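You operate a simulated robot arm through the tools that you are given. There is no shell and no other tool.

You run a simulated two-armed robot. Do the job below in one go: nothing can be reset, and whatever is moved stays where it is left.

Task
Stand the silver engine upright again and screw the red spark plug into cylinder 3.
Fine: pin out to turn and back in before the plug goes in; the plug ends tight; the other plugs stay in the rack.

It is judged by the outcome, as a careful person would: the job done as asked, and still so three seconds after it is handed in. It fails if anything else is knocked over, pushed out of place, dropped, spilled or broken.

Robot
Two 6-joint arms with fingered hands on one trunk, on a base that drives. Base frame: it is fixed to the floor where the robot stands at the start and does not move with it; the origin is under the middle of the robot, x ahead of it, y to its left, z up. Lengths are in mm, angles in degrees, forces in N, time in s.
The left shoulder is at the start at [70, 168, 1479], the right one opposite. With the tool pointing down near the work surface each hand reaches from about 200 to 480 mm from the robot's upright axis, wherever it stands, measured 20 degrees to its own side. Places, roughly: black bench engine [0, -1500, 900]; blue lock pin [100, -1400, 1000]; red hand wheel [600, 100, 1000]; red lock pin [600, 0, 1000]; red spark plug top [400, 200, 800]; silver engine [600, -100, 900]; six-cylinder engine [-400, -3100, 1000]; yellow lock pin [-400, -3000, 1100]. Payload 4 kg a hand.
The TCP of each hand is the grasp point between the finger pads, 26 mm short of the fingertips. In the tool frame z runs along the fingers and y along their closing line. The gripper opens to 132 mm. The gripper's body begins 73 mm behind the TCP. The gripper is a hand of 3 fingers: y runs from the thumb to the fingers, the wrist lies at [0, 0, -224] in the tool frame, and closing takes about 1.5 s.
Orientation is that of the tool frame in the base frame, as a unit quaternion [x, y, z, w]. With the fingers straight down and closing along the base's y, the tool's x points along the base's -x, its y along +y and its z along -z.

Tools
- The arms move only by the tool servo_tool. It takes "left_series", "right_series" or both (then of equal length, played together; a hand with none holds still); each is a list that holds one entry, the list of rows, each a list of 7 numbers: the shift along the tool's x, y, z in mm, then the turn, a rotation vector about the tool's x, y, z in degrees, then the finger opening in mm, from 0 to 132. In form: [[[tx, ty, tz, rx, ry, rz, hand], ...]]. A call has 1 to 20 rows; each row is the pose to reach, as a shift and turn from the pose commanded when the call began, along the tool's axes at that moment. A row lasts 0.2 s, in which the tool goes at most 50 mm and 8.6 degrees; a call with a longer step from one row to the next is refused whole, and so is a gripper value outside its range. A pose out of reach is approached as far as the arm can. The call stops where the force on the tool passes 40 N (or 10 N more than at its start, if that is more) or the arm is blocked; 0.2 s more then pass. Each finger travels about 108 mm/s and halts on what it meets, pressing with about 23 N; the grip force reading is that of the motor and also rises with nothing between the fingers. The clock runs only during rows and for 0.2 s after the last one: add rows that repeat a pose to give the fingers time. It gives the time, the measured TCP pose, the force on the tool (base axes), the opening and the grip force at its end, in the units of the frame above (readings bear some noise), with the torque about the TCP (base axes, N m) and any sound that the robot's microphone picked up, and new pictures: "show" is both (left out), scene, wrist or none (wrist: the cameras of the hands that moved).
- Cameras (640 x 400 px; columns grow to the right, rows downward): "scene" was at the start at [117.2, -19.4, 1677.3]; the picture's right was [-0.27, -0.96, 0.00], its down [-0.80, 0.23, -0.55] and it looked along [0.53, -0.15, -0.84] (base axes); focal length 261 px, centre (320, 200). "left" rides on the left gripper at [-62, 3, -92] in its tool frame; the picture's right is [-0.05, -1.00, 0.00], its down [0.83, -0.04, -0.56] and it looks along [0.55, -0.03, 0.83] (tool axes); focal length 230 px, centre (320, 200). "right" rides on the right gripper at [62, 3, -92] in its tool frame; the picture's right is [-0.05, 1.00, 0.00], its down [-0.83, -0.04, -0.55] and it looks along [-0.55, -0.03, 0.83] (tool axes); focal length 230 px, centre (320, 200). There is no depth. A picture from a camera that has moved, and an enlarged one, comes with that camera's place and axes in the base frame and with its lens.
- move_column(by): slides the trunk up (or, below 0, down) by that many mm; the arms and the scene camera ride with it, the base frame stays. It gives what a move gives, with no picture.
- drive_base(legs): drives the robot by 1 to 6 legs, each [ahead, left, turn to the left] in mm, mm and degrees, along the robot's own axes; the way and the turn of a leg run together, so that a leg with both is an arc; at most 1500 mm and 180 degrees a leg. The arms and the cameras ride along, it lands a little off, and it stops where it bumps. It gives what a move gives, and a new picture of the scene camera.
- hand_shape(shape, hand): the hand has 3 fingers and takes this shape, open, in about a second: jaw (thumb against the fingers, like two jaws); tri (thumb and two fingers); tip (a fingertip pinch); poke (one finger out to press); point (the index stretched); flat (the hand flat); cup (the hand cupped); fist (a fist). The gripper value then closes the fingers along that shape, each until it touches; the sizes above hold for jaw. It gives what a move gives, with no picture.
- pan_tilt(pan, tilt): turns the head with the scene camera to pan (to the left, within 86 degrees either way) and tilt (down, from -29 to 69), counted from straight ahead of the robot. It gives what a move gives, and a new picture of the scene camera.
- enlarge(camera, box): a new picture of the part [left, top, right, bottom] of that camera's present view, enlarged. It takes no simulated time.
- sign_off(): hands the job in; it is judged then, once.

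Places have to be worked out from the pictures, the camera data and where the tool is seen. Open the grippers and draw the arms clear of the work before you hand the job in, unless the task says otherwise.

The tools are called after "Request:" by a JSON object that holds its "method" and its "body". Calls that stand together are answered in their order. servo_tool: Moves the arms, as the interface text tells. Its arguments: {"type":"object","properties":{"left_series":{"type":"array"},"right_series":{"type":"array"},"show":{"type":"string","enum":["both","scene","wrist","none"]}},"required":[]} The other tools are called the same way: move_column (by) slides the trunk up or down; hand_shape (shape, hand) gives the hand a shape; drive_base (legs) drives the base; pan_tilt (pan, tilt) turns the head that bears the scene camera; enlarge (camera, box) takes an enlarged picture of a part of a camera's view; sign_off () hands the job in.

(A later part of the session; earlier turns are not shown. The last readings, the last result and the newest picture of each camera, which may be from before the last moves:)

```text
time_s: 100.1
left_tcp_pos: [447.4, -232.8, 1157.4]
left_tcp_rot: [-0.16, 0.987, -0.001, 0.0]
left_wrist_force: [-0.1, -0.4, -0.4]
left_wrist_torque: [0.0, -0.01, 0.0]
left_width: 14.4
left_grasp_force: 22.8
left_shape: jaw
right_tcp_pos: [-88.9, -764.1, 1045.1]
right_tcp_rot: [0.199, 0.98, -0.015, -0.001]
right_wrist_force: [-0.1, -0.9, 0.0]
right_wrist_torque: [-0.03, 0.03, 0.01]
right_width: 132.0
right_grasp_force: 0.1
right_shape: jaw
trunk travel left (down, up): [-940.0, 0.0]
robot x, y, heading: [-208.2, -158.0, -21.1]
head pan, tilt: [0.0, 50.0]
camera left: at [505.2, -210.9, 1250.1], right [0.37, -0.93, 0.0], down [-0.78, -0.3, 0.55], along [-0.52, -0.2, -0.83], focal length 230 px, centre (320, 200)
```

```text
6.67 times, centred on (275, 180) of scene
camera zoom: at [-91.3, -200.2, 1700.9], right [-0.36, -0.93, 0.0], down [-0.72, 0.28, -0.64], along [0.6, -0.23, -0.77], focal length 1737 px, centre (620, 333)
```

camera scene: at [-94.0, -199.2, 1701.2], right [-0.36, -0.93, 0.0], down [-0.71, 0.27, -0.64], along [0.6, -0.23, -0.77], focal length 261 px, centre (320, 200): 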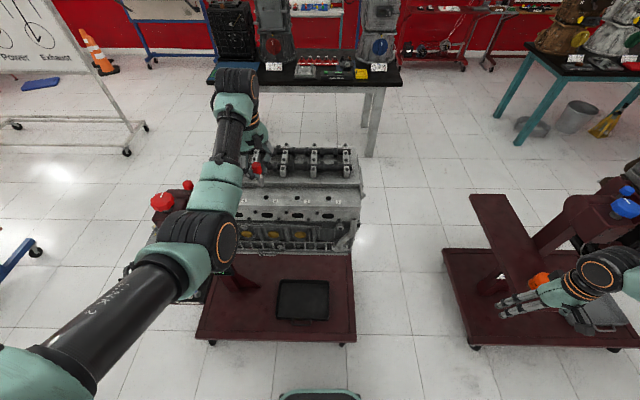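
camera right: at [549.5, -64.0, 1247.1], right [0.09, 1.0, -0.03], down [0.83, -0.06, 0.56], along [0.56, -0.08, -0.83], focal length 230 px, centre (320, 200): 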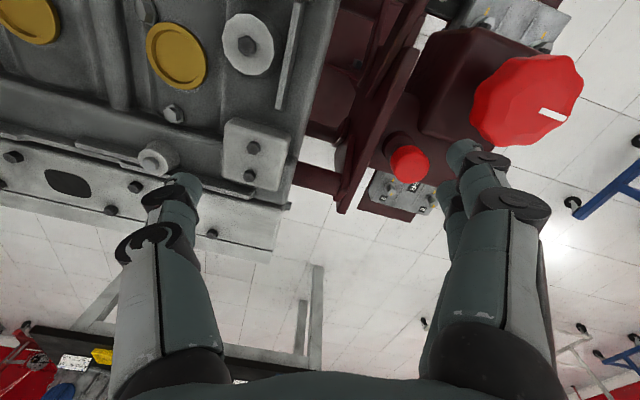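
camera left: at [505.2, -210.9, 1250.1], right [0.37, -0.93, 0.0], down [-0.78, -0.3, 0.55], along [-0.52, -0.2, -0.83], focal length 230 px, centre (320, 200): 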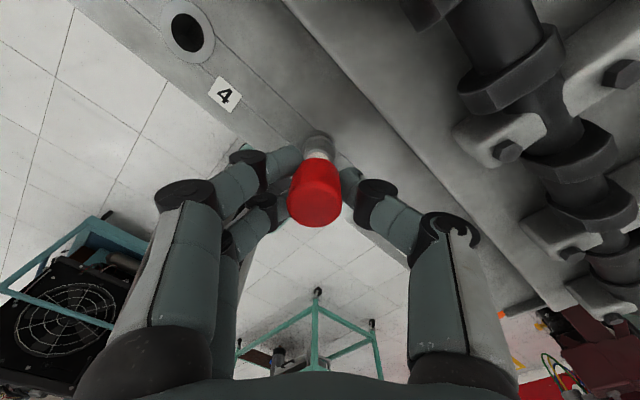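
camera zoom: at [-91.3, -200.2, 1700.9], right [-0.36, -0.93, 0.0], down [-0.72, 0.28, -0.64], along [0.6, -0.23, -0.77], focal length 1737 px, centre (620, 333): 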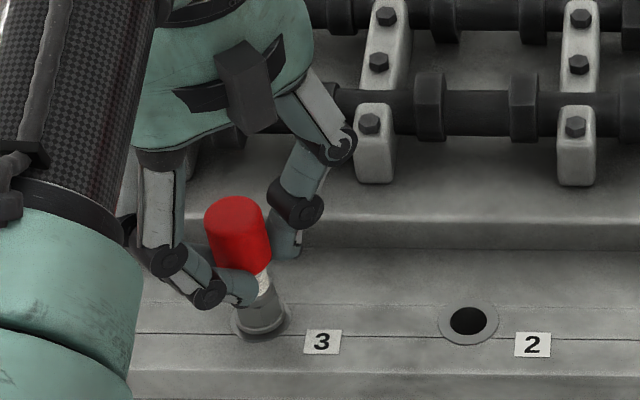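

Still free. I continue down in 1 mm steps to find where it starts to bear.

Request:
{"method": "servo_tool", "body": {"left_series": [[[0, 0, 1, 0, 0, 0, 5], [0, 0, 2, 0, 0, 0, 5], [0, 0, 3, 0, 0, 0, 5], [0, 0, 4, 0, 0, 0, 5], [0, 0, 5, 0, 0, 0, 5], [0, 0, 6, 0, 0, 0, 5], [0, 0, 6, 0, 0, 0, 5]]], "show": "wrist"}}

Request:
{"method": "enlarge", "body": {"camera": "left", "box": [240, 80, 400, 220]}}

Request:
{"method": "enlarge", "body": {"camera": "scene", "box": [240, 150, 310, 210]}}

```text
time_s: 101.7
left_tcp_pos: [446.0, -232.9, 1153.4]
left_tcp_rot: [-0.161, 0.987, 0.0, 0.003]
left_wrist_force: [2.1, -1.0, 13.2]
left_wrist_torque: [0.04, -0.01, -0.03]
left_width: 15.2
left_grasp_force: 22.9
left_shape: jaw
right_tcp_pos: [-89.9, -764.6, 1046.5]
right_tcp_rot: [0.199, 0.98, -0.015, -0.002]
right_wrist_force: [0.1, -1.1, -0.7]
right_wrist_torque: [0.05, 0.0, 0.03]
right_width: 132.1
right_grasp_force: 0.1
right_shape: jaw
trunk travel left (down, up): [-940.0, 0.0]
robot x, y, heading: [-208.5, -155.8, -20.8]
head pan, tilt: [0.0, 50.0]
camera left: at [503.4, -210.8, 1246.8], right [0.37, -0.93, 0.0], down [-0.78, -0.3, 0.55], along [-0.51, -0.2, -0.83], focal length 230 px, centre (320, 200)
```

left: 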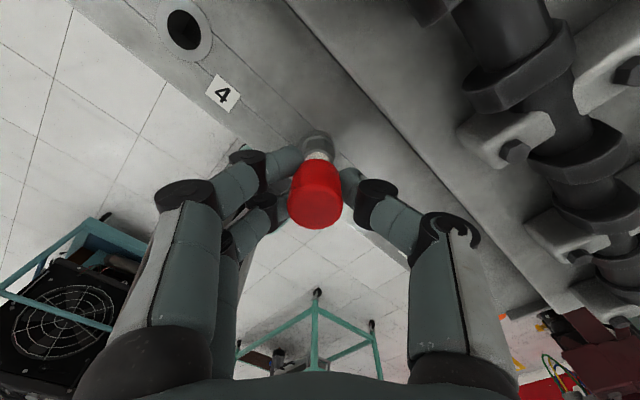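

```text
2.86 times, centred on (320, 150) of left
camera zoom: at [503.4, -210.8, 1246.8], right [0.37, -0.93, 0.0], down [-0.78, -0.3, 0.55], along [-0.51, -0.2, -0.83], focal length 657 px, centre (320, 343)
```

zoom: 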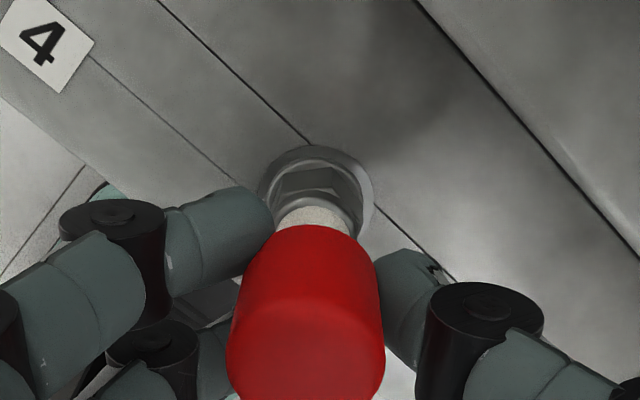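

```text
6.67 times, centred on (275, 180) of scene
camera zoom: at [-93.8, -200.1, 1701.3], right [-0.36, -0.93, 0.0], down [-0.71, 0.28, -0.64], along [0.6, -0.23, -0.77], focal length 1737 px, centre (620, 333)
```

zoom: 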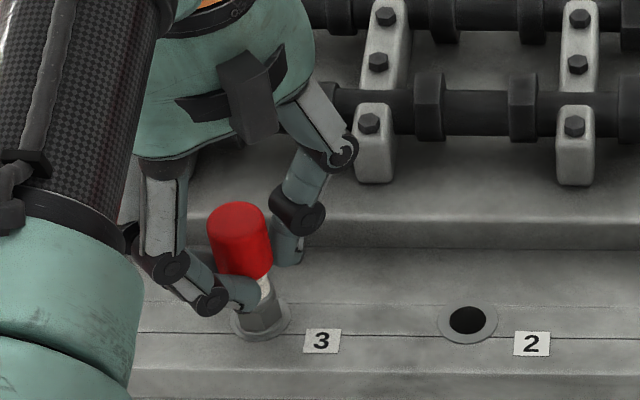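

Contact at TCP 1153 (13 N), the plug is standing in the thread. Now I turn clockwise (tool +z) 170° with light downward pressure and watch the torque.

Request:
{"method": "servo_tool", "body": {"left_series": [[[0, 0, 0, 0, 0, 8.5, 5], [0, 0, 0, 0, 0, 17, 5], [0, 0, 0.1, 0, 0, 25.5, 5], [0, 0, 0.1, 0, 0, 34, 5], [0, 0, 0.2, 0, 0, 42.5, 5], [0, 0, 0.2, 0, 0, 51, 5], [0, 0, 0.3, 0, 0, 59.5, 5], [0, 0, 0.3, 0, 0, 68, 5], [0, 0, 0.4, 0, 0, 76.5, 5], [0, 0, 0.4, 0, 0, 85, 5], [0, 0, 0.5, 0, 0, 93.5, 5], [0, 0, 0.5, 0, 0, 102, 5], [0, 0, 0.5, 0, 0, 110.5, 5], [0, 0, 0.6, 0, 0, 119, 5], [0, 0, 0.6, 0, 0, 127.5, 5], [0, 0, 0.6, 0, 0, 136, 5], [0, 0, 0.6, 0, 0, 144.5, 5], [0, 0, 0.6, 0, 0, 153, 5], [0, 0, 0.6, 0, 0, 161.5, 5], [0, 0, 0.6, 0, 0, 170, 5]]], "show": "both"}}

Request:
{"method": "enlarge", "body": {"camera": "left", "box": [240, 80, 400, 220]}}

Request:
{"method": "enlarge", "body": {"camera": "scene", "box": [240, 150, 310, 210]}}

```text
time_s: 105.9
left_tcp_pos: [448.0, -230.8, 1153.6]
left_tcp_rot: [0.97, 0.244, 0.003, 0.001]
left_wrist_force: [8.5, 5.8, 22.4]
left_wrist_torque: [0.13, -0.17, -0.01]
left_width: 16.0
left_grasp_force: 22.6
left_shape: jaw
right_tcp_pos: [-90.5, -763.6, 1047.2]
right_tcp_rot: [0.199, 0.98, -0.016, 0.0]
right_wrist_force: [0.2, 0.3, -0.5]
right_wrist_torque: [0.02, -0.01, 0.01]
right_width: 131.9
right_grasp_force: 0.0
right_shape: jaw
trunk travel left (down, up): [-940.0, 0.0]
robot x, y, heading: [-210.6, -152.1, -21.2]
head pan, tilt: [0.0, 50.0]
camera scene: at [-93.5, -197.4, 1701.3], right [-0.36, -0.93, 0.0], down [-0.71, 0.27, -0.64], along [0.6, -0.23, -0.76], focal length 261 px, centre (320, 200)
camera left: at [394.2, -262.7, 1245.4], right [-0.52, 0.85, 0.0], down [0.71, 0.43, 0.56], along [0.48, 0.29, -0.83], focal length 230 px, centre (320, 200)
```

scene: 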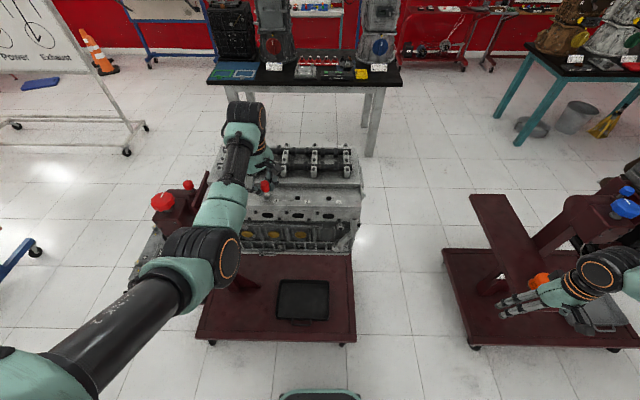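
left: 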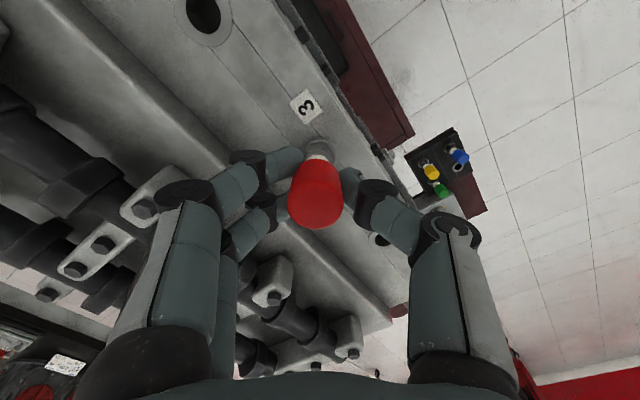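

```text
2.86 times, centred on (320, 150) of left
camera zoom: at [394.2, -262.7, 1245.4], right [-0.52, 0.85, 0.0], down [0.71, 0.43, 0.56], along [0.48, 0.29, -0.83], focal length 657 px, centre (320, 343)
```

zoom: 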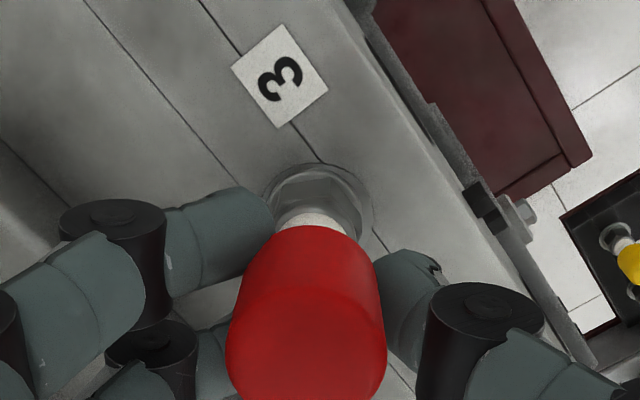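

```text
6.67 times, centred on (275, 180) of scene
camera zoom: at [-93.5, -197.4, 1701.3], right [-0.36, -0.93, 0.0], down [-0.71, 0.27, -0.64], along [0.6, -0.23, -0.76], focal length 1737 px, centre (620, 333)
```

zoom: 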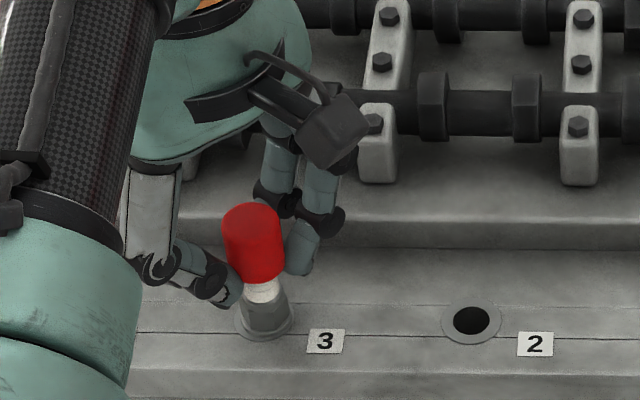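

Torque stays near zero after 170°. I open the hand slightly to see how the plug sits on its own and whether it has gone down.

Request:
{"method": "servo_tool", "body": {"left_series": [[[0, 0, -2, 0, 0, 0, 5], [0, 0, -2, 0, 0, 0, 20], [0, 0, -2, 0, 0, 0, 36], [0, 0, -2, 0, 0, 0, 46], [0, 0, -2, 0, 0, 0, 46], [0, 0, -2, 0, 0, 0, 46]]], "show": "both"}}

Request:
{"method": "enlarge", "body": {"camera": "left", "box": [240, 80, 400, 220]}}

Request:
{"method": "enlarge", "body": {"camera": "scene", "box": [240, 150, 310, 210]}}

```text
time_s: 107.3
left_tcp_pos: [448.6, -233.4, 1151.9]
left_tcp_rot: [0.969, 0.246, 0.0, -0.001]
left_wrist_force: [0.5, 0.3, -0.4]
left_wrist_torque: [0.01, -0.02, 0.0]
left_width: 45.4
left_grasp_force: 0.1
left_shape: jaw
right_tcp_pos: [-89.5, -765.2, 1044.9]
right_tcp_rot: [0.199, 0.98, -0.015, -0.002]
right_wrist_force: [0.2, 0.0, 0.2]
right_wrist_torque: [-0.01, 0.01, 0.02]
right_width: 131.9
right_grasp_force: 0.1
right_shape: jaw
trunk travel left (down, up): [-940.0, 0.0]
robot x, y, heading: [-211.4, -153.5, -20.9]
head pan, tilt: [0.0, 50.0]
camera scene: at [-91.2, -200.9, 1700.9], right [-0.36, -0.93, 0.0], down [-0.72, 0.28, -0.64], along [0.6, -0.23, -0.77], focal length 261 px, centre (320, 200)
camera left: at [395.1, -265.4, 1244.4], right [-0.52, 0.85, 0.0], down [0.71, 0.43, 0.56], along [0.47, 0.29, -0.83], focal length 230 px, centre (320, 200)
```

scene: 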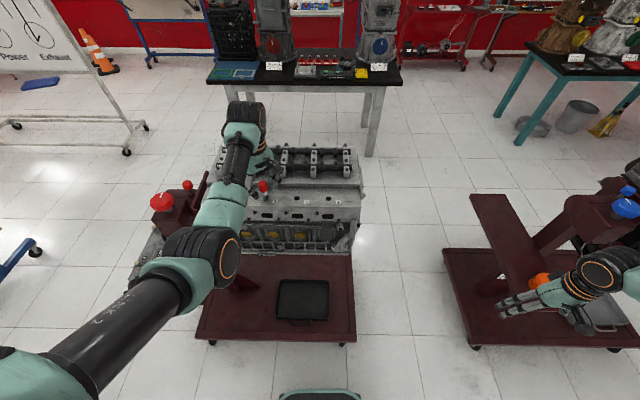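
left: 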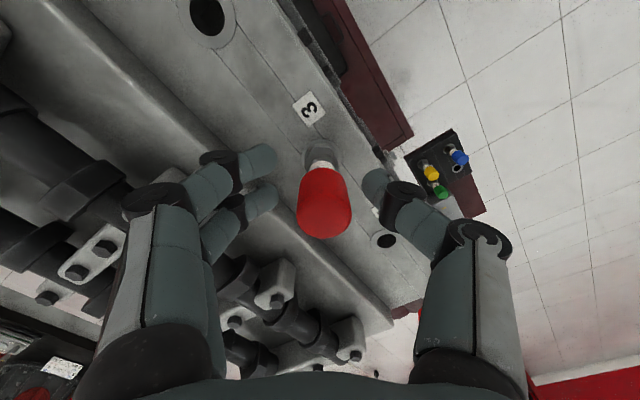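

```text
2.86 times, centred on (320, 150) of left
camera zoom: at [395.1, -265.4, 1244.4], right [-0.52, 0.85, 0.0], down [0.71, 0.43, 0.56], along [0.47, 0.29, -0.83], focal length 657 px, centre (320, 343)
```

zoom: 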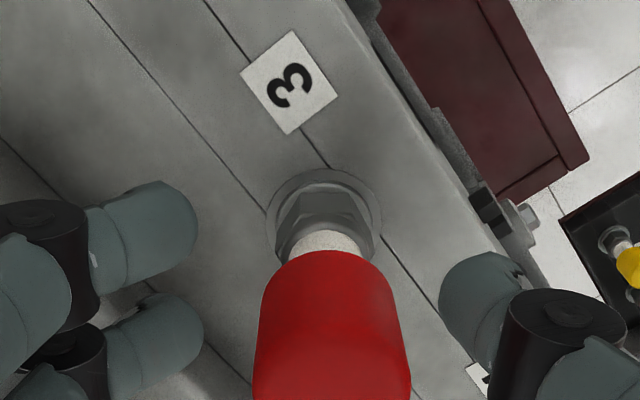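

```text
6.67 times, centred on (275, 180) of scene
camera zoom: at [-91.2, -200.9, 1700.9], right [-0.36, -0.93, 0.0], down [-0.72, 0.28, -0.64], along [0.6, -0.23, -0.77], focal length 1737 px, centre (620, 333)
```

zoom: 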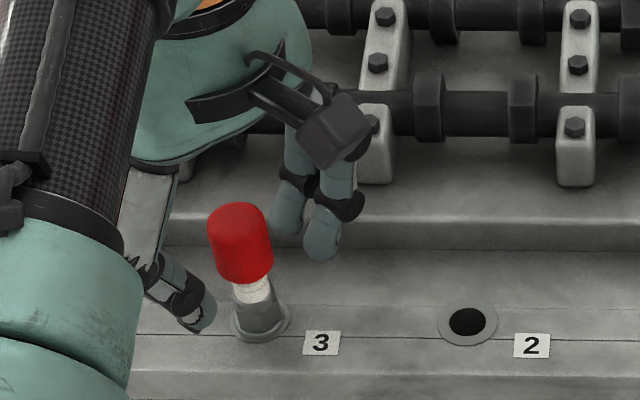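

The plug stands upright in hole 3 on its own, flange still a few mm above the seat; my fingers had only slipped down the boot. I centre on the boot (+3.3, -2.2) and rotate the open hand back 170° for a proper screwing stroke.

Request:
{"method": "servo_tool", "body": {"left_series": [[[3.3, -2.2, 0, 0, 0, -8.5, 46], [3.3, -2.2, 0, 0, 0, -17, 46], [3.3, -2.2, 0, 0, 0, -25.5, 46], [3.3, -2.2, 0, 0, 0, -34, 46], [3.3, -2.2, 0, 0, 0, -42.5, 46], [3.3, -2.2, 0, 0, 0, -51, 46], [3.3, -2.2, 0, 0, 0, -59.5, 46], [3.3, -2.2, 0, 0, 0, -68, 46], [3.3, -2.2, 0, 0, 0, -76.5, 46], [3.3, -2.2, 0, 0, 0, -85, 46], [3.3, -2.2, 0, 0, 0, -93.5, 46], [3.3, -2.2, 0, 0, 0, -102, 46], [3.3, -2.2, 0, 0, 0, -110.5, 46], [3.3, -2.2, 0, 0, 0, -119, 46], [3.3, -2.2, 0, 0, 0, -127.5, 46], [3.3, -2.2, 0, 0, 0, -136, 46], [3.3, -2.2, 0, 0, 0, -144.5, 46], [3.3, -2.2, 0, 0, 0, -153, 46], [3.3, -2.2, 0, 0, 0, -161.5, 46], [3.3, -2.2, 0, 0, 0, -170, 46]]], "show": "wrist"}}

Request:
{"method": "enlarge", "body": {"camera": "left", "box": [240, 100, 400, 240]}}

Request:
{"method": "enlarge", "body": {"camera": "scene", "box": [240, 150, 310, 210]}}

```text
time_s: 111.5
left_tcp_pos: [450.0, -228.4, 1151.9]
left_tcp_rot: [-0.162, 0.987, 0.0, 0.001]
left_wrist_force: [0.3, 0.7, -0.1]
left_wrist_torque: [0.02, -0.01, 0.0]
left_width: 45.5
left_grasp_force: 0.0
left_shape: jaw
right_tcp_pos: [-89.4, -764.4, 1046.2]
right_tcp_rot: [0.199, 0.98, -0.015, -0.002]
right_wrist_force: [-0.4, 0.3, 0.0]
right_wrist_torque: [0.01, 0.0, 0.04]
right_width: 132.2
right_grasp_force: 0.0
right_shape: jaw
trunk travel left (down, up): [-940.0, 0.0]
robot x, y, heading: [-206.6, -155.8, -21.2]
head pan, tilt: [0.0, 50.0]
camera left: at [506.5, -206.5, 1245.5], right [0.37, -0.93, 0.0], down [-0.77, -0.31, 0.55], along [-0.51, -0.2, -0.83], focal length 230 px, centre (320, 200)
```

left: 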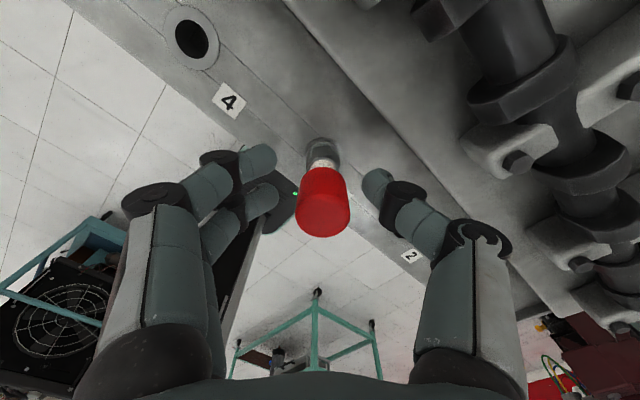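

```text
2.86 times, centred on (320, 170) of left
camera zoom: at [506.5, -206.5, 1245.5], right [0.37, -0.93, 0.0], down [-0.77, -0.31, 0.55], along [-0.51, -0.2, -0.83], focal length 657 px, centre (320, 286)
```

zoom: 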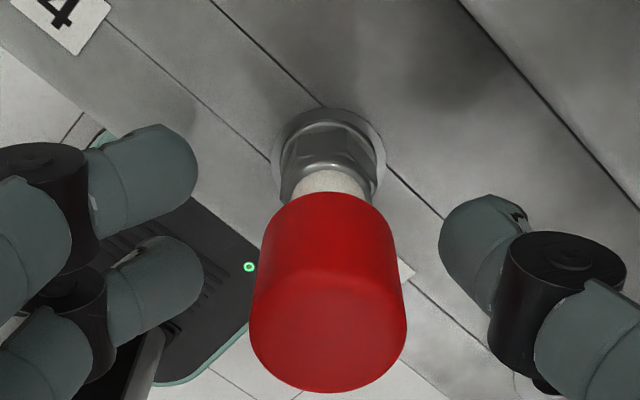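

```text
6.67 times, centred on (275, 180) of scene
camera zoom: at [-91.5, -200.2, 1701.0], right [-0.36, -0.93, 0.0], down [-0.71, 0.28, -0.64], along [0.6, -0.23, -0.77], focal length 1737 px, centre (620, 333)
```

zoom: 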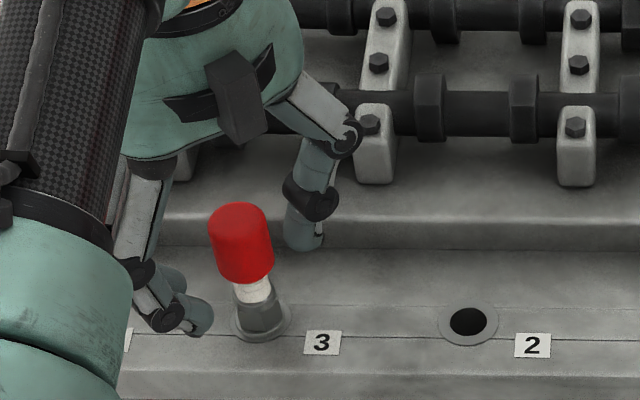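

The plug axis is about (+1.5, -1.5) mm off my tool axis now, averaging both views. I centre, lower 2 mm and close on the boot.

Request:
{"method": "servo_tool", "body": {"left_series": [[[1.5, -1.5, 2, 0, 0, 0, 46], [1.5, -1.5, 2, 0, 0, 0, 34], [1.5, -1.5, 2, 0, 0, 0, 20], [1.5, -1.5, 2, 0, 0, 0, 5], [1.5, -1.5, 2, 0, 0, 0, 3], [1.5, -1.5, 2, 0, 0, 0, 3], [1.5, -1.5, 2, 0, 0, 0, 3]]], "show": "wrist"}}

Request:
{"method": "enlarge", "body": {"camera": "left", "box": [240, 100, 400, 240]}}

```text
time_s: 113.1
left_tcp_pos: [449.8, -231.6, 1149.5]
left_tcp_rot: [-0.16, 0.987, 0.0, 0.0]
left_wrist_force: [-0.6, -1.6, -7.4]
left_wrist_torque: [-0.05, 0.02, 0.05]
left_width: 11.6
left_grasp_force: 22.6
left_shape: jaw
right_tcp_pos: [-88.1, -765.1, 1044.6]
right_tcp_rot: [0.199, 0.98, -0.015, -0.003]
right_wrist_force: [0.6, 0.8, 0.1]
right_wrist_torque: [-0.02, -0.02, 0.01]
right_width: 131.9
right_grasp_force: 0.0
right_shape: jaw
trunk travel left (down, up): [-940.0, 0.0]
robot x, y, heading: [-208.3, -153.8, -20.8]
head pan, tilt: [0.0, 50.0]
camera left: at [506.5, -209.4, 1241.7], right [0.37, -0.93, 0.0], down [-0.77, -0.3, 0.55], along [-0.52, -0.2, -0.83], focal length 230 px, centre (320, 200)
```

left: 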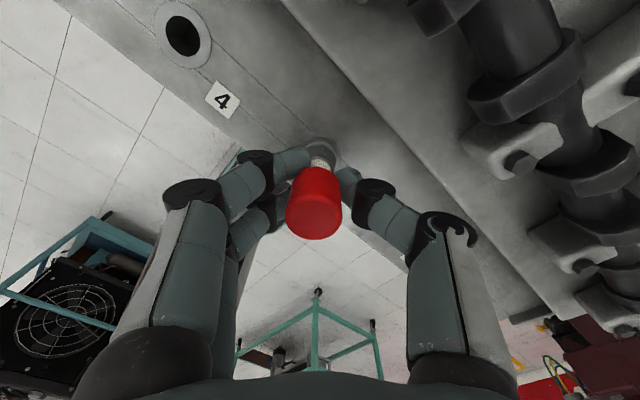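

```text
2.86 times, centred on (320, 170) of left
camera zoom: at [506.5, -209.4, 1241.7], right [0.37, -0.93, 0.0], down [-0.77, -0.3, 0.55], along [-0.52, -0.2, -0.83], focal length 657 px, centre (320, 286)
```

zoom: 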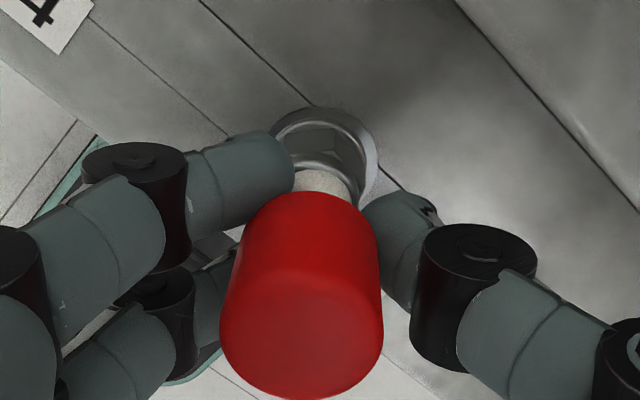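

The fingertips pinched below the boot's lower edge (width 11.6). I open, raise to TCP z ≈ 1158 for the same hold as when I took the plug, and close again.

Request:
{"method": "servo_tool", "body": {"left_series": [[[0, 0, 0, 0, 0, 0, 20], [0, 0, 0, 0, 0, 0, 36], [0, 0, 0, 0, 0, 0, 46], [0, 0, -4, 0, 0, 0, 46], [0, 0, -8.5, 0, 0, 0, 46], [0, 0, -8.5, 0, 0, 0, 36], [0, 0, -8.5, 0, 0, 0, 20], [0, 0, -8.5, 0, 0, 0, 5], [0, 0, -8.5, 0, 0, 0, 3], [0, 0, -8.5, 0, 0, 0, 3], [0, 0, -8.5, 0, 0, 0, 3]]], "show": "wrist"}}

Request:
{"method": "enlarge", "body": {"camera": "left", "box": [240, 100, 400, 240]}}

Request:
{"method": "enlarge", "body": {"camera": "scene", "box": [240, 150, 310, 210]}}

```text
time_s: 115.5
left_tcp_pos: [449.3, -231.3, 1158.0]
left_tcp_rot: [-0.16, 0.987, 0.0, 0.001]
left_wrist_force: [-0.1, 0.5, -0.4]
left_wrist_torque: [0.04, -0.02, -0.01]
left_width: 15.5
left_grasp_force: 23.4
left_shape: jaw
right_tcp_pos: [-88.9, -764.6, 1044.7]
right_tcp_rot: [0.199, 0.98, -0.015, -0.002]
right_wrist_force: [0.7, 0.0, -0.1]
right_wrist_torque: [0.03, -0.03, 0.04]
right_width: 132.1
right_grasp_force: 0.0
right_shape: jaw
trunk travel left (down, up): [-940.0, 0.0]
robot x, y, heading: [-207.0, -153.6, -21.0]
head pan, tilt: [0.0, 50.0]
camera left: at [506.2, -209.2, 1251.9], right [0.37, -0.93, 0.0], down [-0.78, -0.3, 0.55], along [-0.52, -0.2, -0.83], focal length 230 px, centre (320, 200)
```

left: 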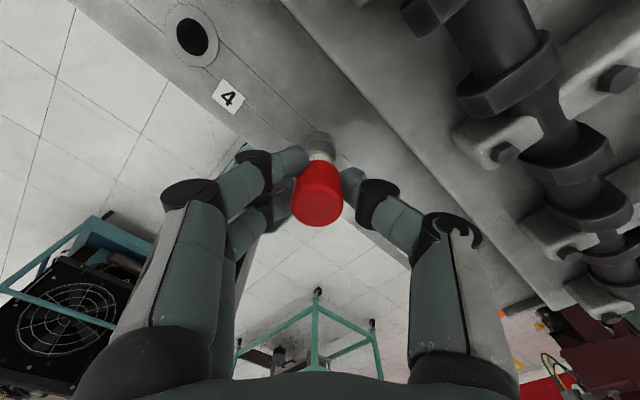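

```text
2.86 times, centred on (320, 170) of left
camera zoom: at [506.2, -209.2, 1251.9], right [0.37, -0.93, 0.0], down [-0.78, -0.3, 0.55], along [-0.52, -0.2, -0.83], focal length 657 px, centre (320, 286)
```

zoom: 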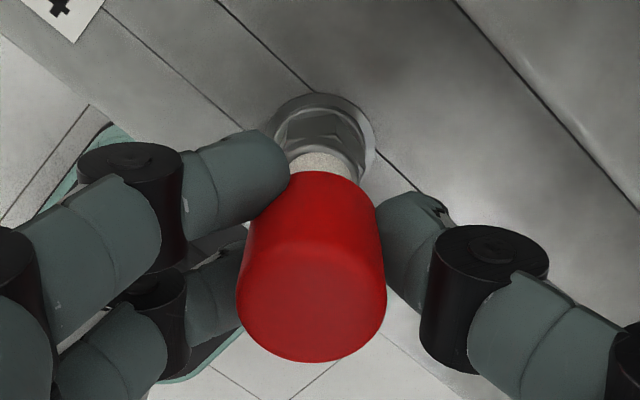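

```text
6.67 times, centred on (275, 180) of scene
camera zoom: at [-91.2, -200.2, 1700.9], right [-0.36, -0.93, 0.0], down [-0.72, 0.28, -0.64], along [0.6, -0.23, -0.77], focal length 1737 px, centre (620, 333)
```

zoom: 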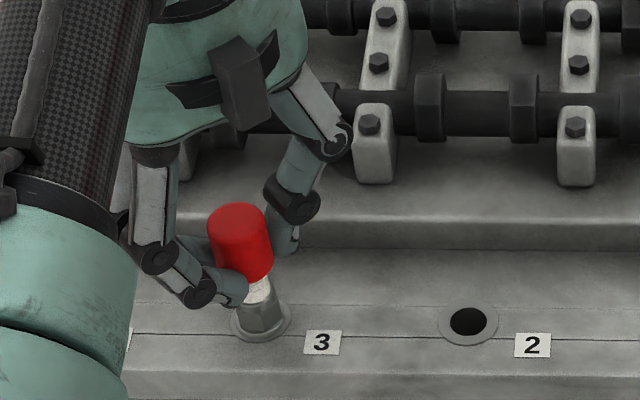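

A good, force-free hold. I turn clockwise 170° with 1.5 mm follow-down and read the torque.

Request:
{"method": "servo_tool", "body": {"left_series": [[[0, 0, 0.2, 0, 0, 8.5, 3], [0, 0, 0.3, 0, 0, 17, 3], [0, 0, 0.4, 0, 0, 25.5, 3], [0, 0, 0.5, 0, 0, 34, 3], [0, 0, 0.6, 0, 0, 42.5, 3], [0, 0, 0.7, 0, 0, 51, 3], [0, 0, 0.8, 0, 0, 59.5, 3], [0, 0, 0.9, 0, 0, 68, 3], [0, 0, 1, 0, 0, 76.5, 3], [0, 0, 1.1, 0, 0, 85, 3], [0, 0, 1.2, 0, 0, 93.5, 3], [0, 0, 1.3, 0, 0, 102, 3], [0, 0, 1.3, 0, 0, 110.5, 3], [0, 0, 1.4, 0, 0, 119, 3], [0, 0, 1.4, 0, 0, 127.5, 3], [0, 0, 1.4, 0, 0, 136, 3], [0, 0, 1.5, 0, 0, 144.5, 3], [0, 0, 1.5, 0, 0, 153, 3], [0, 0, 1.5, 0, 0, 161.5, 3], [0, 0, 1.5, 0, 0, 170, 3]]], "show": "wrist"}}

Request:
{"method": "enlarge", "body": {"camera": "left", "box": [240, 100, 400, 240]}}

Request:
{"method": "enlarge", "body": {"camera": "scene", "box": [240, 150, 310, 210]}}

```text
time_s: 119.7
left_tcp_pos: [450.6, -229.4, 1158.2]
left_tcp_rot: [0.97, 0.245, 0.001, 0.001]
left_wrist_force: [5.1, 9.1, 2.8]
left_wrist_torque: [0.0, -0.08, 0.44]
left_width: 12.0
left_grasp_force: 23.0
left_shape: jaw
right_tcp_pos: [-88.0, -764.1, 1045.6]
right_tcp_rot: [0.199, 0.98, -0.016, -0.002]
right_wrist_force: [0.8, 0.2, 0.3]
right_wrist_torque: [0.03, 0.03, 0.01]
right_width: 132.1
right_grasp_force: 0.1
right_shape: jaw
trunk travel left (down, up): [-940.0, 0.0]
robot x, y, heading: [-211.0, -157.3, -21.1]
head pan, tilt: [0.0, 50.0]
camera left: at [397.6, -261.4, 1250.5], right [-0.52, 0.85, 0.0], down [0.71, 0.43, 0.56], along [0.48, 0.29, -0.83], focal length 230 px, centre (320, 200)
```

left: 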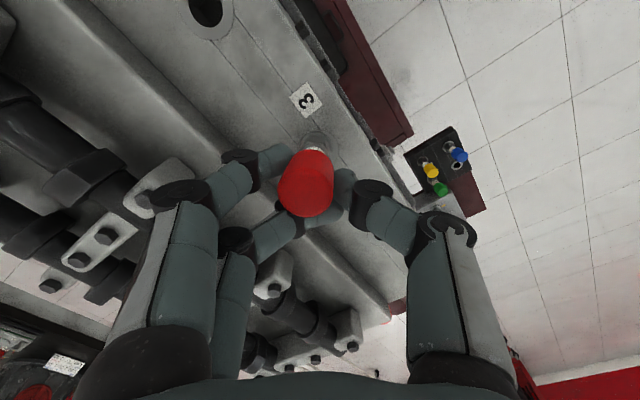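

```text
2.86 times, centred on (320, 170) of left
camera zoom: at [397.6, -261.4, 1250.5], right [-0.52, 0.85, 0.0], down [0.71, 0.43, 0.56], along [0.48, 0.29, -0.83], focal length 657 px, centre (320, 286)
```

zoom: 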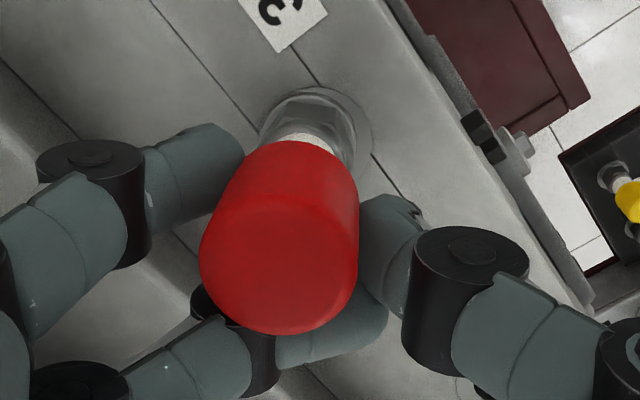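

```text
6.67 times, centred on (275, 180) of scene
camera zoom: at [-90.4, -197.1, 1701.0], right [-0.36, -0.93, 0.0], down [-0.72, 0.27, -0.64], along [0.6, -0.23, -0.77], focal length 1737 px, centre (620, 333)
```

zoom: 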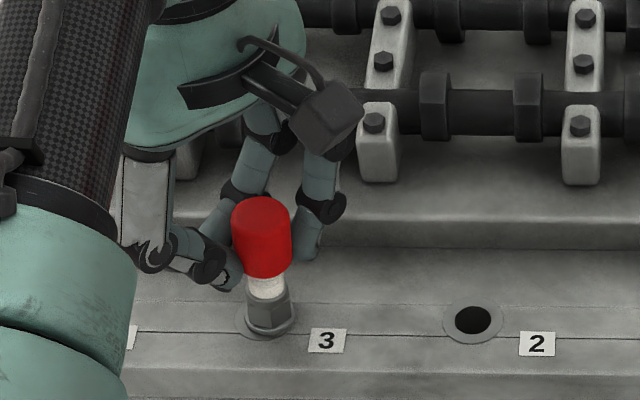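

The boot has slipped sideways out of the jaw grip and leans a little; torque reads 0.44 N·m. I open gently to let it settle and inspect.

Request:
{"method": "servo_tool", "body": {"left_series": [[[0, 0, 0, 0, 0, 0, 20], [0, 0, 0, 0, 0, 0, 36], [0, 0, 0, 0, 0, 0, 48], [0, 0, 0, 0, 0, 0, 48], [0, 0, 0, 0, 0, 0, 48]]], "show": "wrist"}}

Request:
{"method": "enlarge", "body": {"camera": "left", "box": [240, 100, 400, 240]}}

Request:
{"method": "enlarge", "body": {"camera": "scene", "box": [240, 150, 310, 210]}}

```text
time_s: 120.9
left_tcp_pos: [448.7, -232.5, 1157.5]
left_tcp_rot: [0.97, 0.245, 0.0, 0.0]
left_wrist_force: [0.4, 0.3, -0.6]
left_wrist_torque: [0.02, -0.02, 0.0]
left_width: 47.6
left_grasp_force: 0.1
left_shape: jaw
right_tcp_pos: [-89.5, -764.2, 1044.6]
right_tcp_rot: [0.199, 0.98, -0.014, -0.002]
right_wrist_force: [0.3, -0.1, 0.7]
right_wrist_torque: [-0.02, 0.0, 0.0]
right_width: 132.1
right_grasp_force: 0.1
right_shape: jaw
trunk travel left (down, up): [-940.0, 0.0]
robot x, y, heading: [-207.2, -154.6, -21.2]
head pan, tilt: [0.0, 50.0]
camera left: at [396.4, -264.3, 1250.0], right [-0.52, 0.85, 0.0], down [0.71, 0.43, 0.56], along [0.48, 0.29, -0.83], focal length 230 px, centre (320, 200)
```

left: 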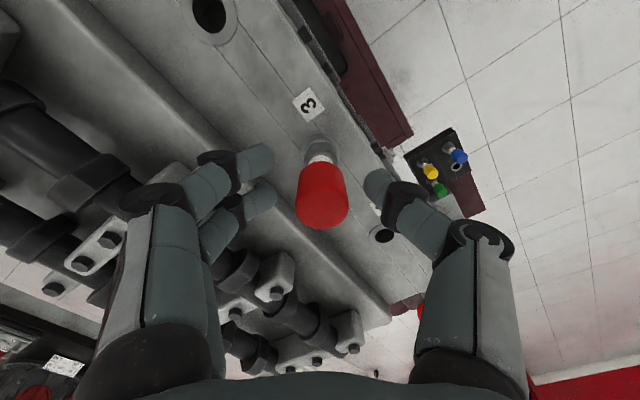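

```text
2.86 times, centred on (320, 170) of left
camera zoom: at [396.4, -264.3, 1250.0], right [-0.52, 0.85, 0.0], down [0.71, 0.43, 0.56], along [0.48, 0.29, -0.83], focal length 657 px, centre (320, 286)
```

zoom: 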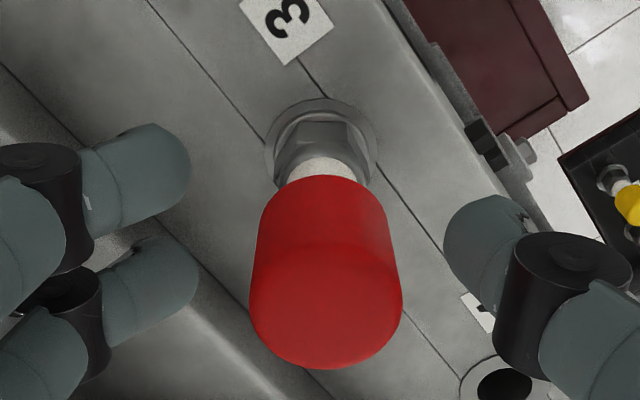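

```text
6.67 times, centred on (275, 180) of scene
camera zoom: at [-91.4, -200.6, 1700.9], right [-0.36, -0.93, 0.0], down [-0.72, 0.28, -0.64], along [0.6, -0.23, -0.77], focal length 1737 px, centre (620, 333)
```

zoom: 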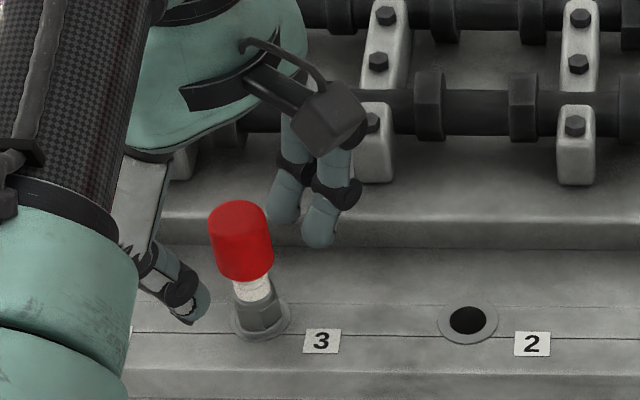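

The plug settled upright again. I zoom closely on the hex and seat to see the remaining gap and record the facet orientation.

Request:
{"method": "enlarge", "body": {"camera": "left", "box": [295, 120, 350, 160]}}

Request:
{"method": "enlarge", "body": {"camera": "scene", "box": [255, 175, 285, 205]}}

```text
10.00 times, centred on (322, 140) of left
camera zoom: at [396.4, -264.3, 1250.0], right [-0.52, 0.85, 0.0], down [0.71, 0.43, 0.56], along [0.48, 0.29, -0.83], focal length 2301 px, centre (295, 800)
```

zoom: 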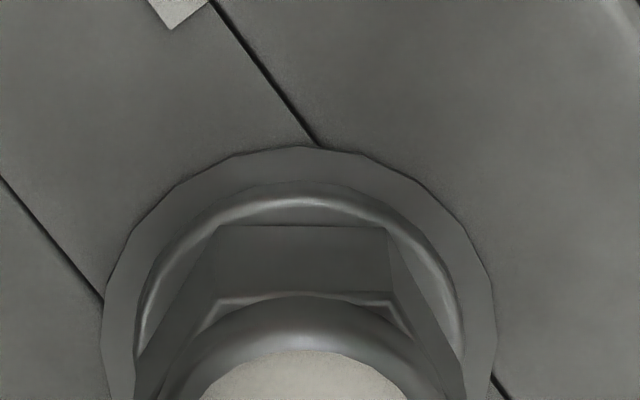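

```text
13.33 times, centred on (270, 190) of scene
camera zoom: at [-91.4, -200.6, 1700.9], right [-0.36, -0.93, 0.0], down [-0.72, 0.28, -0.64], along [0.6, -0.23, -0.77], focal length 3475 px, centre (987, 333)
```

zoom: 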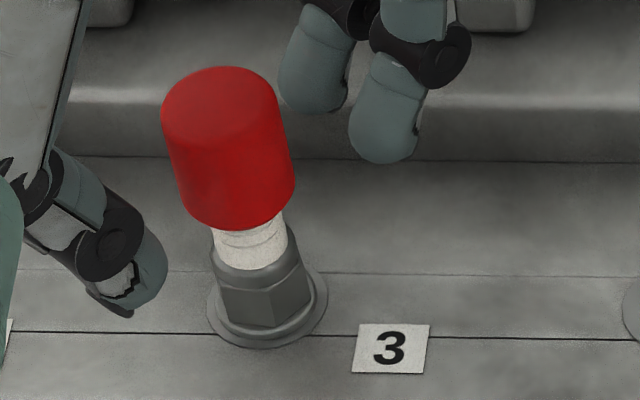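

At this magnification the flange sits right on the seat ring, so the plug may already be down and the slip came from real tightening torque. I recentre, regrip here and turn another 35° clockwise as a test, then compare hex facets and torque.

Request:
{"method": "servo_tool", "body": {"left_series": [[[1.1, -1.7, 1, 0, 0, 0, 46], [1.1, -1.7, 1, 0, 0, 0, 34], [1.1, -1.7, 1, 0, 0, 0, 20], [1.1, -1.7, 1, 0, 0, 0, 5], [1.1, -1.7, 1, 0, 0, 0, 0], [1.1, -1.7, 1, 0, 0, 0, 0], [1.1, -1.7, 1, 0, 0, 0, 0], [1.1, -1.7, 1, 0, 0, 7, 0], [1.1, -1.7, 1, 0, 0, 14, 0], [1.1, -1.7, 1, 0, 0, 21, 0], [1.1, -1.7, 1, 0, 0, 21, 0]]], "show": "wrist"}}

Request:
{"method": "enlarge", "body": {"camera": "left", "box": [240, 100, 400, 240]}}

Request:
{"method": "enlarge", "body": {"camera": "scene", "box": [255, 175, 285, 205]}}

```text
time_s: 123.3
left_tcp_pos: [449.6, -229.5, 1155.6]
left_tcp_rot: [0.998, 0.064, 0.001, -0.001]
left_wrist_force: [2.5, -0.9, -2.5]
left_wrist_torque: [-0.04, -0.05, 0.36]
left_width: 14.5
left_grasp_force: 23.4
left_shape: jaw
right_tcp_pos: [-89.1, -764.1, 1045.2]
right_tcp_rot: [0.199, 0.98, -0.015, -0.003]
right_wrist_force: [1.1, -0.1, 0.0]
right_wrist_torque: [0.0, 0.0, -0.02]
right_width: 132.1
right_grasp_force: 0.1
right_shape: jaw
trunk travel left (down, up): [-940.0, 0.0]
robot x, y, heading: [-207.8, -154.1, -20.7]
head pan, tilt: [0.0, 50.0]
camera left: at [389.1, -240.7, 1249.2], right [-0.18, 0.98, 0.0], down [0.82, 0.15, 0.56], along [0.55, 0.1, -0.83], focal length 230 px, centre (320, 200)
```

left: 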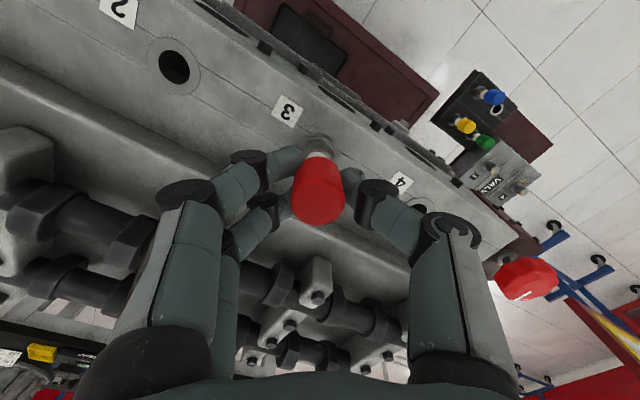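

```text
2.86 times, centred on (320, 170) of left
camera zoom: at [389.1, -240.7, 1249.2], right [-0.18, 0.98, 0.0], down [0.82, 0.15, 0.56], along [0.55, 0.1, -0.83], focal length 657 px, centre (320, 286)
```

zoom: 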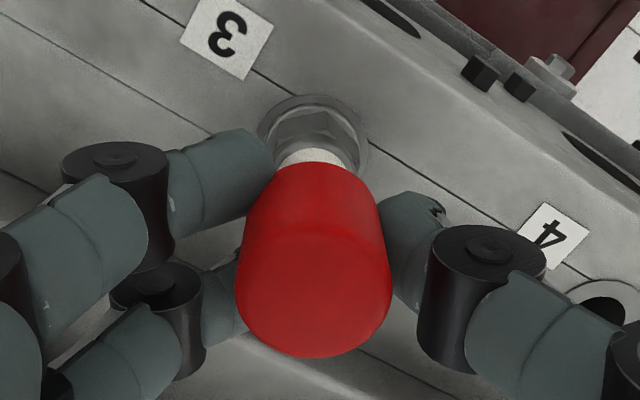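

```text
13.33 times, centred on (270, 190) of scene
camera zoom: at [-90.4, -200.4, 1700.9], right [-0.36, -0.93, 0.0], down [-0.72, 0.28, -0.64], along [0.6, -0.23, -0.77], focal length 3475 px, centre (987, 333)
```

zoom: 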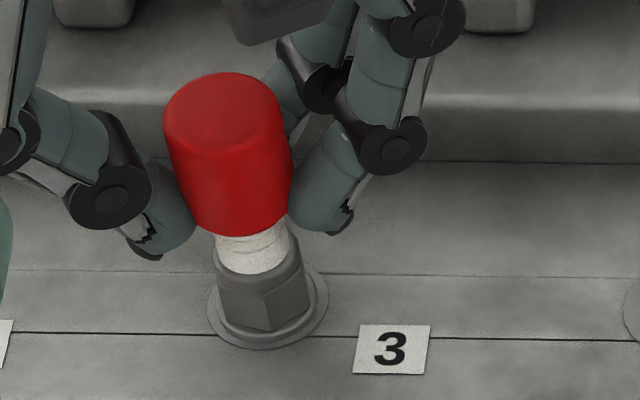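

The hex turned a few degrees with the hand and the torque holds at 0.36 N·m with a centred grip. I turn on another 28° to see whether it still moves or is tight.

Request:
{"method": "servo_tool", "body": {"left_series": [[[0, 0, 0, 0, 0, 7, 0], [0, 0, 0, 0, 0, 14, 0], [0, 0, 0, 0, 0, 21, 0], [0, 0, 0, 0, 0, 28, 0], [0, 0, 0, 0, 0, 28, 0]]], "show": "wrist"}}

Request:
{"method": "enlarge", "body": {"camera": "left", "box": [240, 100, 400, 240]}}

Request:
{"method": "enlarge", "body": {"camera": "scene", "box": [255, 175, 285, 205]}}

```text
time_s: 124.5
left_tcp_pos: [450.7, -231.5, 1156.0]
left_tcp_rot: [0.984, -0.18, 0.001, -0.001]
left_wrist_force: [8.2, -1.2, 1.2]
left_wrist_torque: [-0.05, -0.12, 0.31]
left_width: 13.8
left_grasp_force: 22.7
left_shape: jaw
right_tcp_pos: [-87.8, -764.9, 1045.5]
right_tcp_rot: [0.199, 0.98, -0.016, -0.002]
right_wrist_force: [0.0, -1.0, -0.5]
right_wrist_torque: [-0.01, 0.0, 0.0]
right_width: 132.0
right_grasp_force: 0.0
right_shape: jaw
trunk travel left (down, up): [-940.0, 0.0]
robot x, y, heading: [-209.0, -155.6, -21.1]
head pan, tilt: [0.0, 50.0]
camera left: at [391.7, -211.4, 1248.5], right [0.3, 0.95, 0.0], down [0.79, -0.25, 0.56], along [0.53, -0.17, -0.83], focal length 230 px, centre (320, 200)
```

left: 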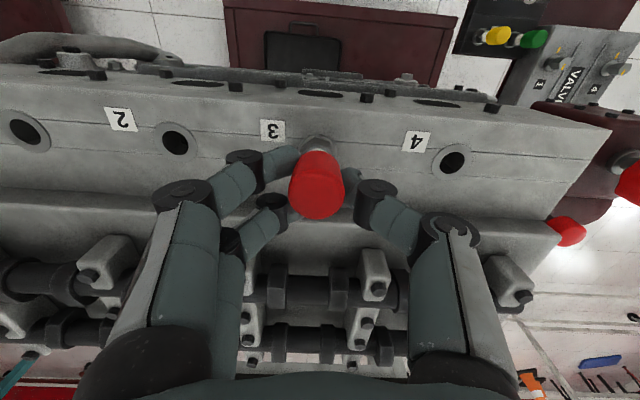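

```text
2.86 times, centred on (320, 170) of left
camera zoom: at [391.7, -211.4, 1248.5], right [0.3, 0.95, 0.0], down [0.79, -0.25, 0.56], along [0.53, -0.17, -0.83], focal length 657 px, centre (320, 286)
```

zoom: 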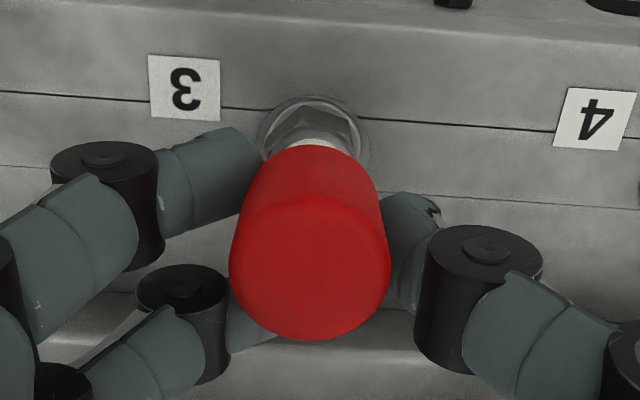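

```text
13.33 times, centred on (270, 190) of scene
camera zoom: at [-89.0, -200.7, 1700.8], right [-0.36, -0.93, 0.0], down [-0.72, 0.28, -0.64], along [0.6, -0.23, -0.77], focal length 3475 px, centre (987, 333)
```

zoom: 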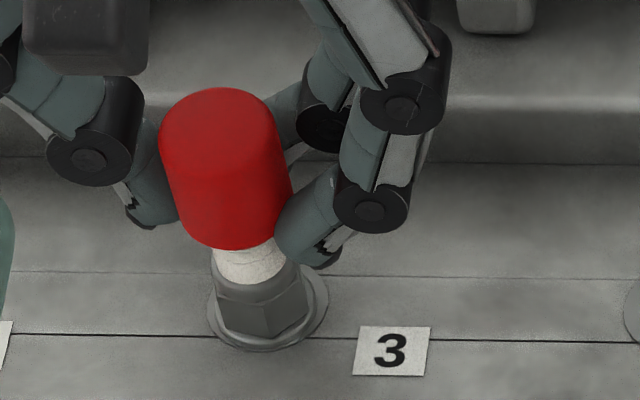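

The boot tips in the grip while the hex barely turns, so it resists strongly: it looks tight at about 0.3–0.4 N·m. I release to let it stand, then lift off to change to a three-finger grip that centres the boot for a proper final tightening.

Request:
{"method": "servo_tool", "body": {"left_series": [[[0, 0, 0, 0, 0, 0, 20], [0, 0, 0, 0, 0, 0, 36], [0, 0, 0, 0, 0, 0, 48], [0, 0, 0, 0, 0, 0, 48], [0, 0, -10, 0, 0, 0, 48], [0, 0, -25, 0, 0, 0, 48], [0, 0, -40, 0, 0, 0, 48], [0, 0, -55, 0, 0, 0, 48], [0, 0, -68, 0, 0, 0, 48], [0, 0, -68, 0, 0, 0, 48]]], "show": "both"}}

Request:
{"method": "enlarge", "body": {"camera": "scene", "box": [255, 175, 285, 205]}}

Request:
{"method": "enlarge", "body": {"camera": "left", "box": [260, 80, 380, 200]}}

```text
time_s: 126.7
left_tcp_pos: [451.9, -231.5, 1221.4]
left_tcp_rot: [0.984, -0.179, 0.001, -0.001]
left_wrist_force: [-0.9, 0.5, -0.5]
left_wrist_torque: [0.0, 0.01, -0.05]
left_width: 47.7
left_grasp_force: 0.2
left_shape: jaw
left hand out of reach, approached as far as the arm can: row 9, 10
right_tcp_pos: [-89.0, -765.4, 1046.0]
right_tcp_rot: [0.2, 0.98, -0.015, -0.002]
right_wrist_force: [-1.0, -0.1, -0.3]
right_wrist_torque: [-0.01, 0.02, 0.01]
right_width: 132.1
right_grasp_force: 0.1
right_shape: jaw
trunk travel left (down, up): [-940.0, 0.0]
robot x, y, heading: [-213.7, -153.6, -21.2]
head pan, tilt: [0.0, 50.0]
camera scene: at [-91.0, -200.3, 1700.9], right [-0.36, -0.93, 0.0], down [-0.72, 0.28, -0.64], along [0.6, -0.23, -0.77], focal length 261 px, centre (320, 200)
camera left: at [393.4, -213.0, 1314.5], right [0.3, 0.95, 0.0], down [0.79, -0.25, 0.56], along [0.53, -0.17, -0.83], focal length 230 px, centre (320, 200)
```

scene: 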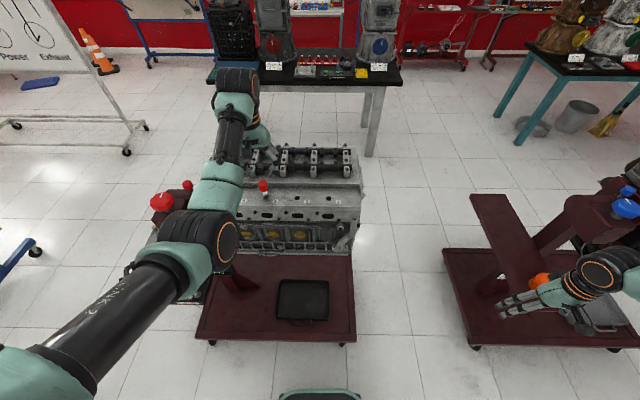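
left: 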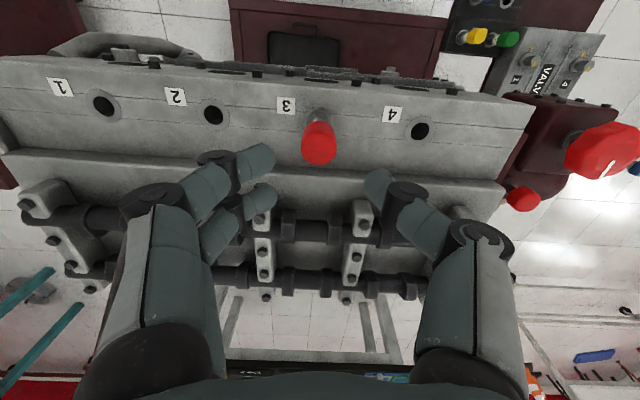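

```text
13.33 times, centred on (270, 190) of scene
camera zoom: at [-91.0, -200.3, 1700.9], right [-0.36, -0.93, 0.0], down [-0.72, 0.28, -0.64], along [0.6, -0.23, -0.77], focal length 3475 px, centre (987, 333)
```

zoom: 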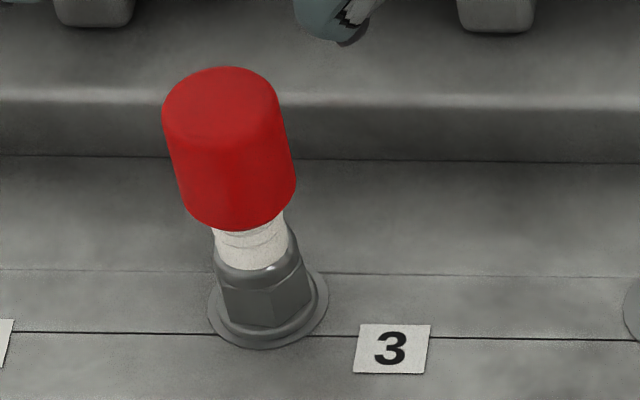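

```text
3.33 times, centred on (320, 140) of left
camera zoom: at [393.4, -213.0, 1314.5], right [0.3, 0.95, 0.0], down [0.79, -0.25, 0.56], along [0.53, -0.17, -0.83], focal length 767 px, centre (320, 400)
```

zoom: 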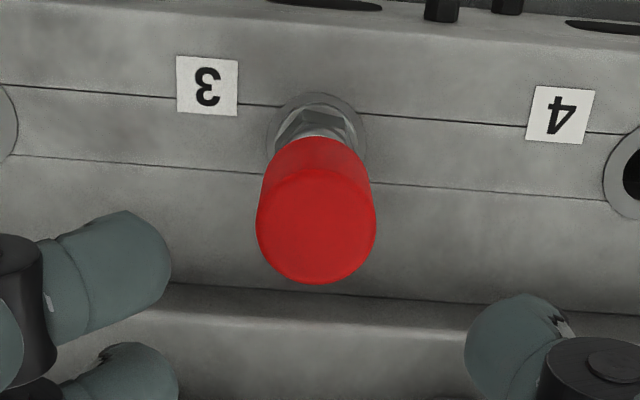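

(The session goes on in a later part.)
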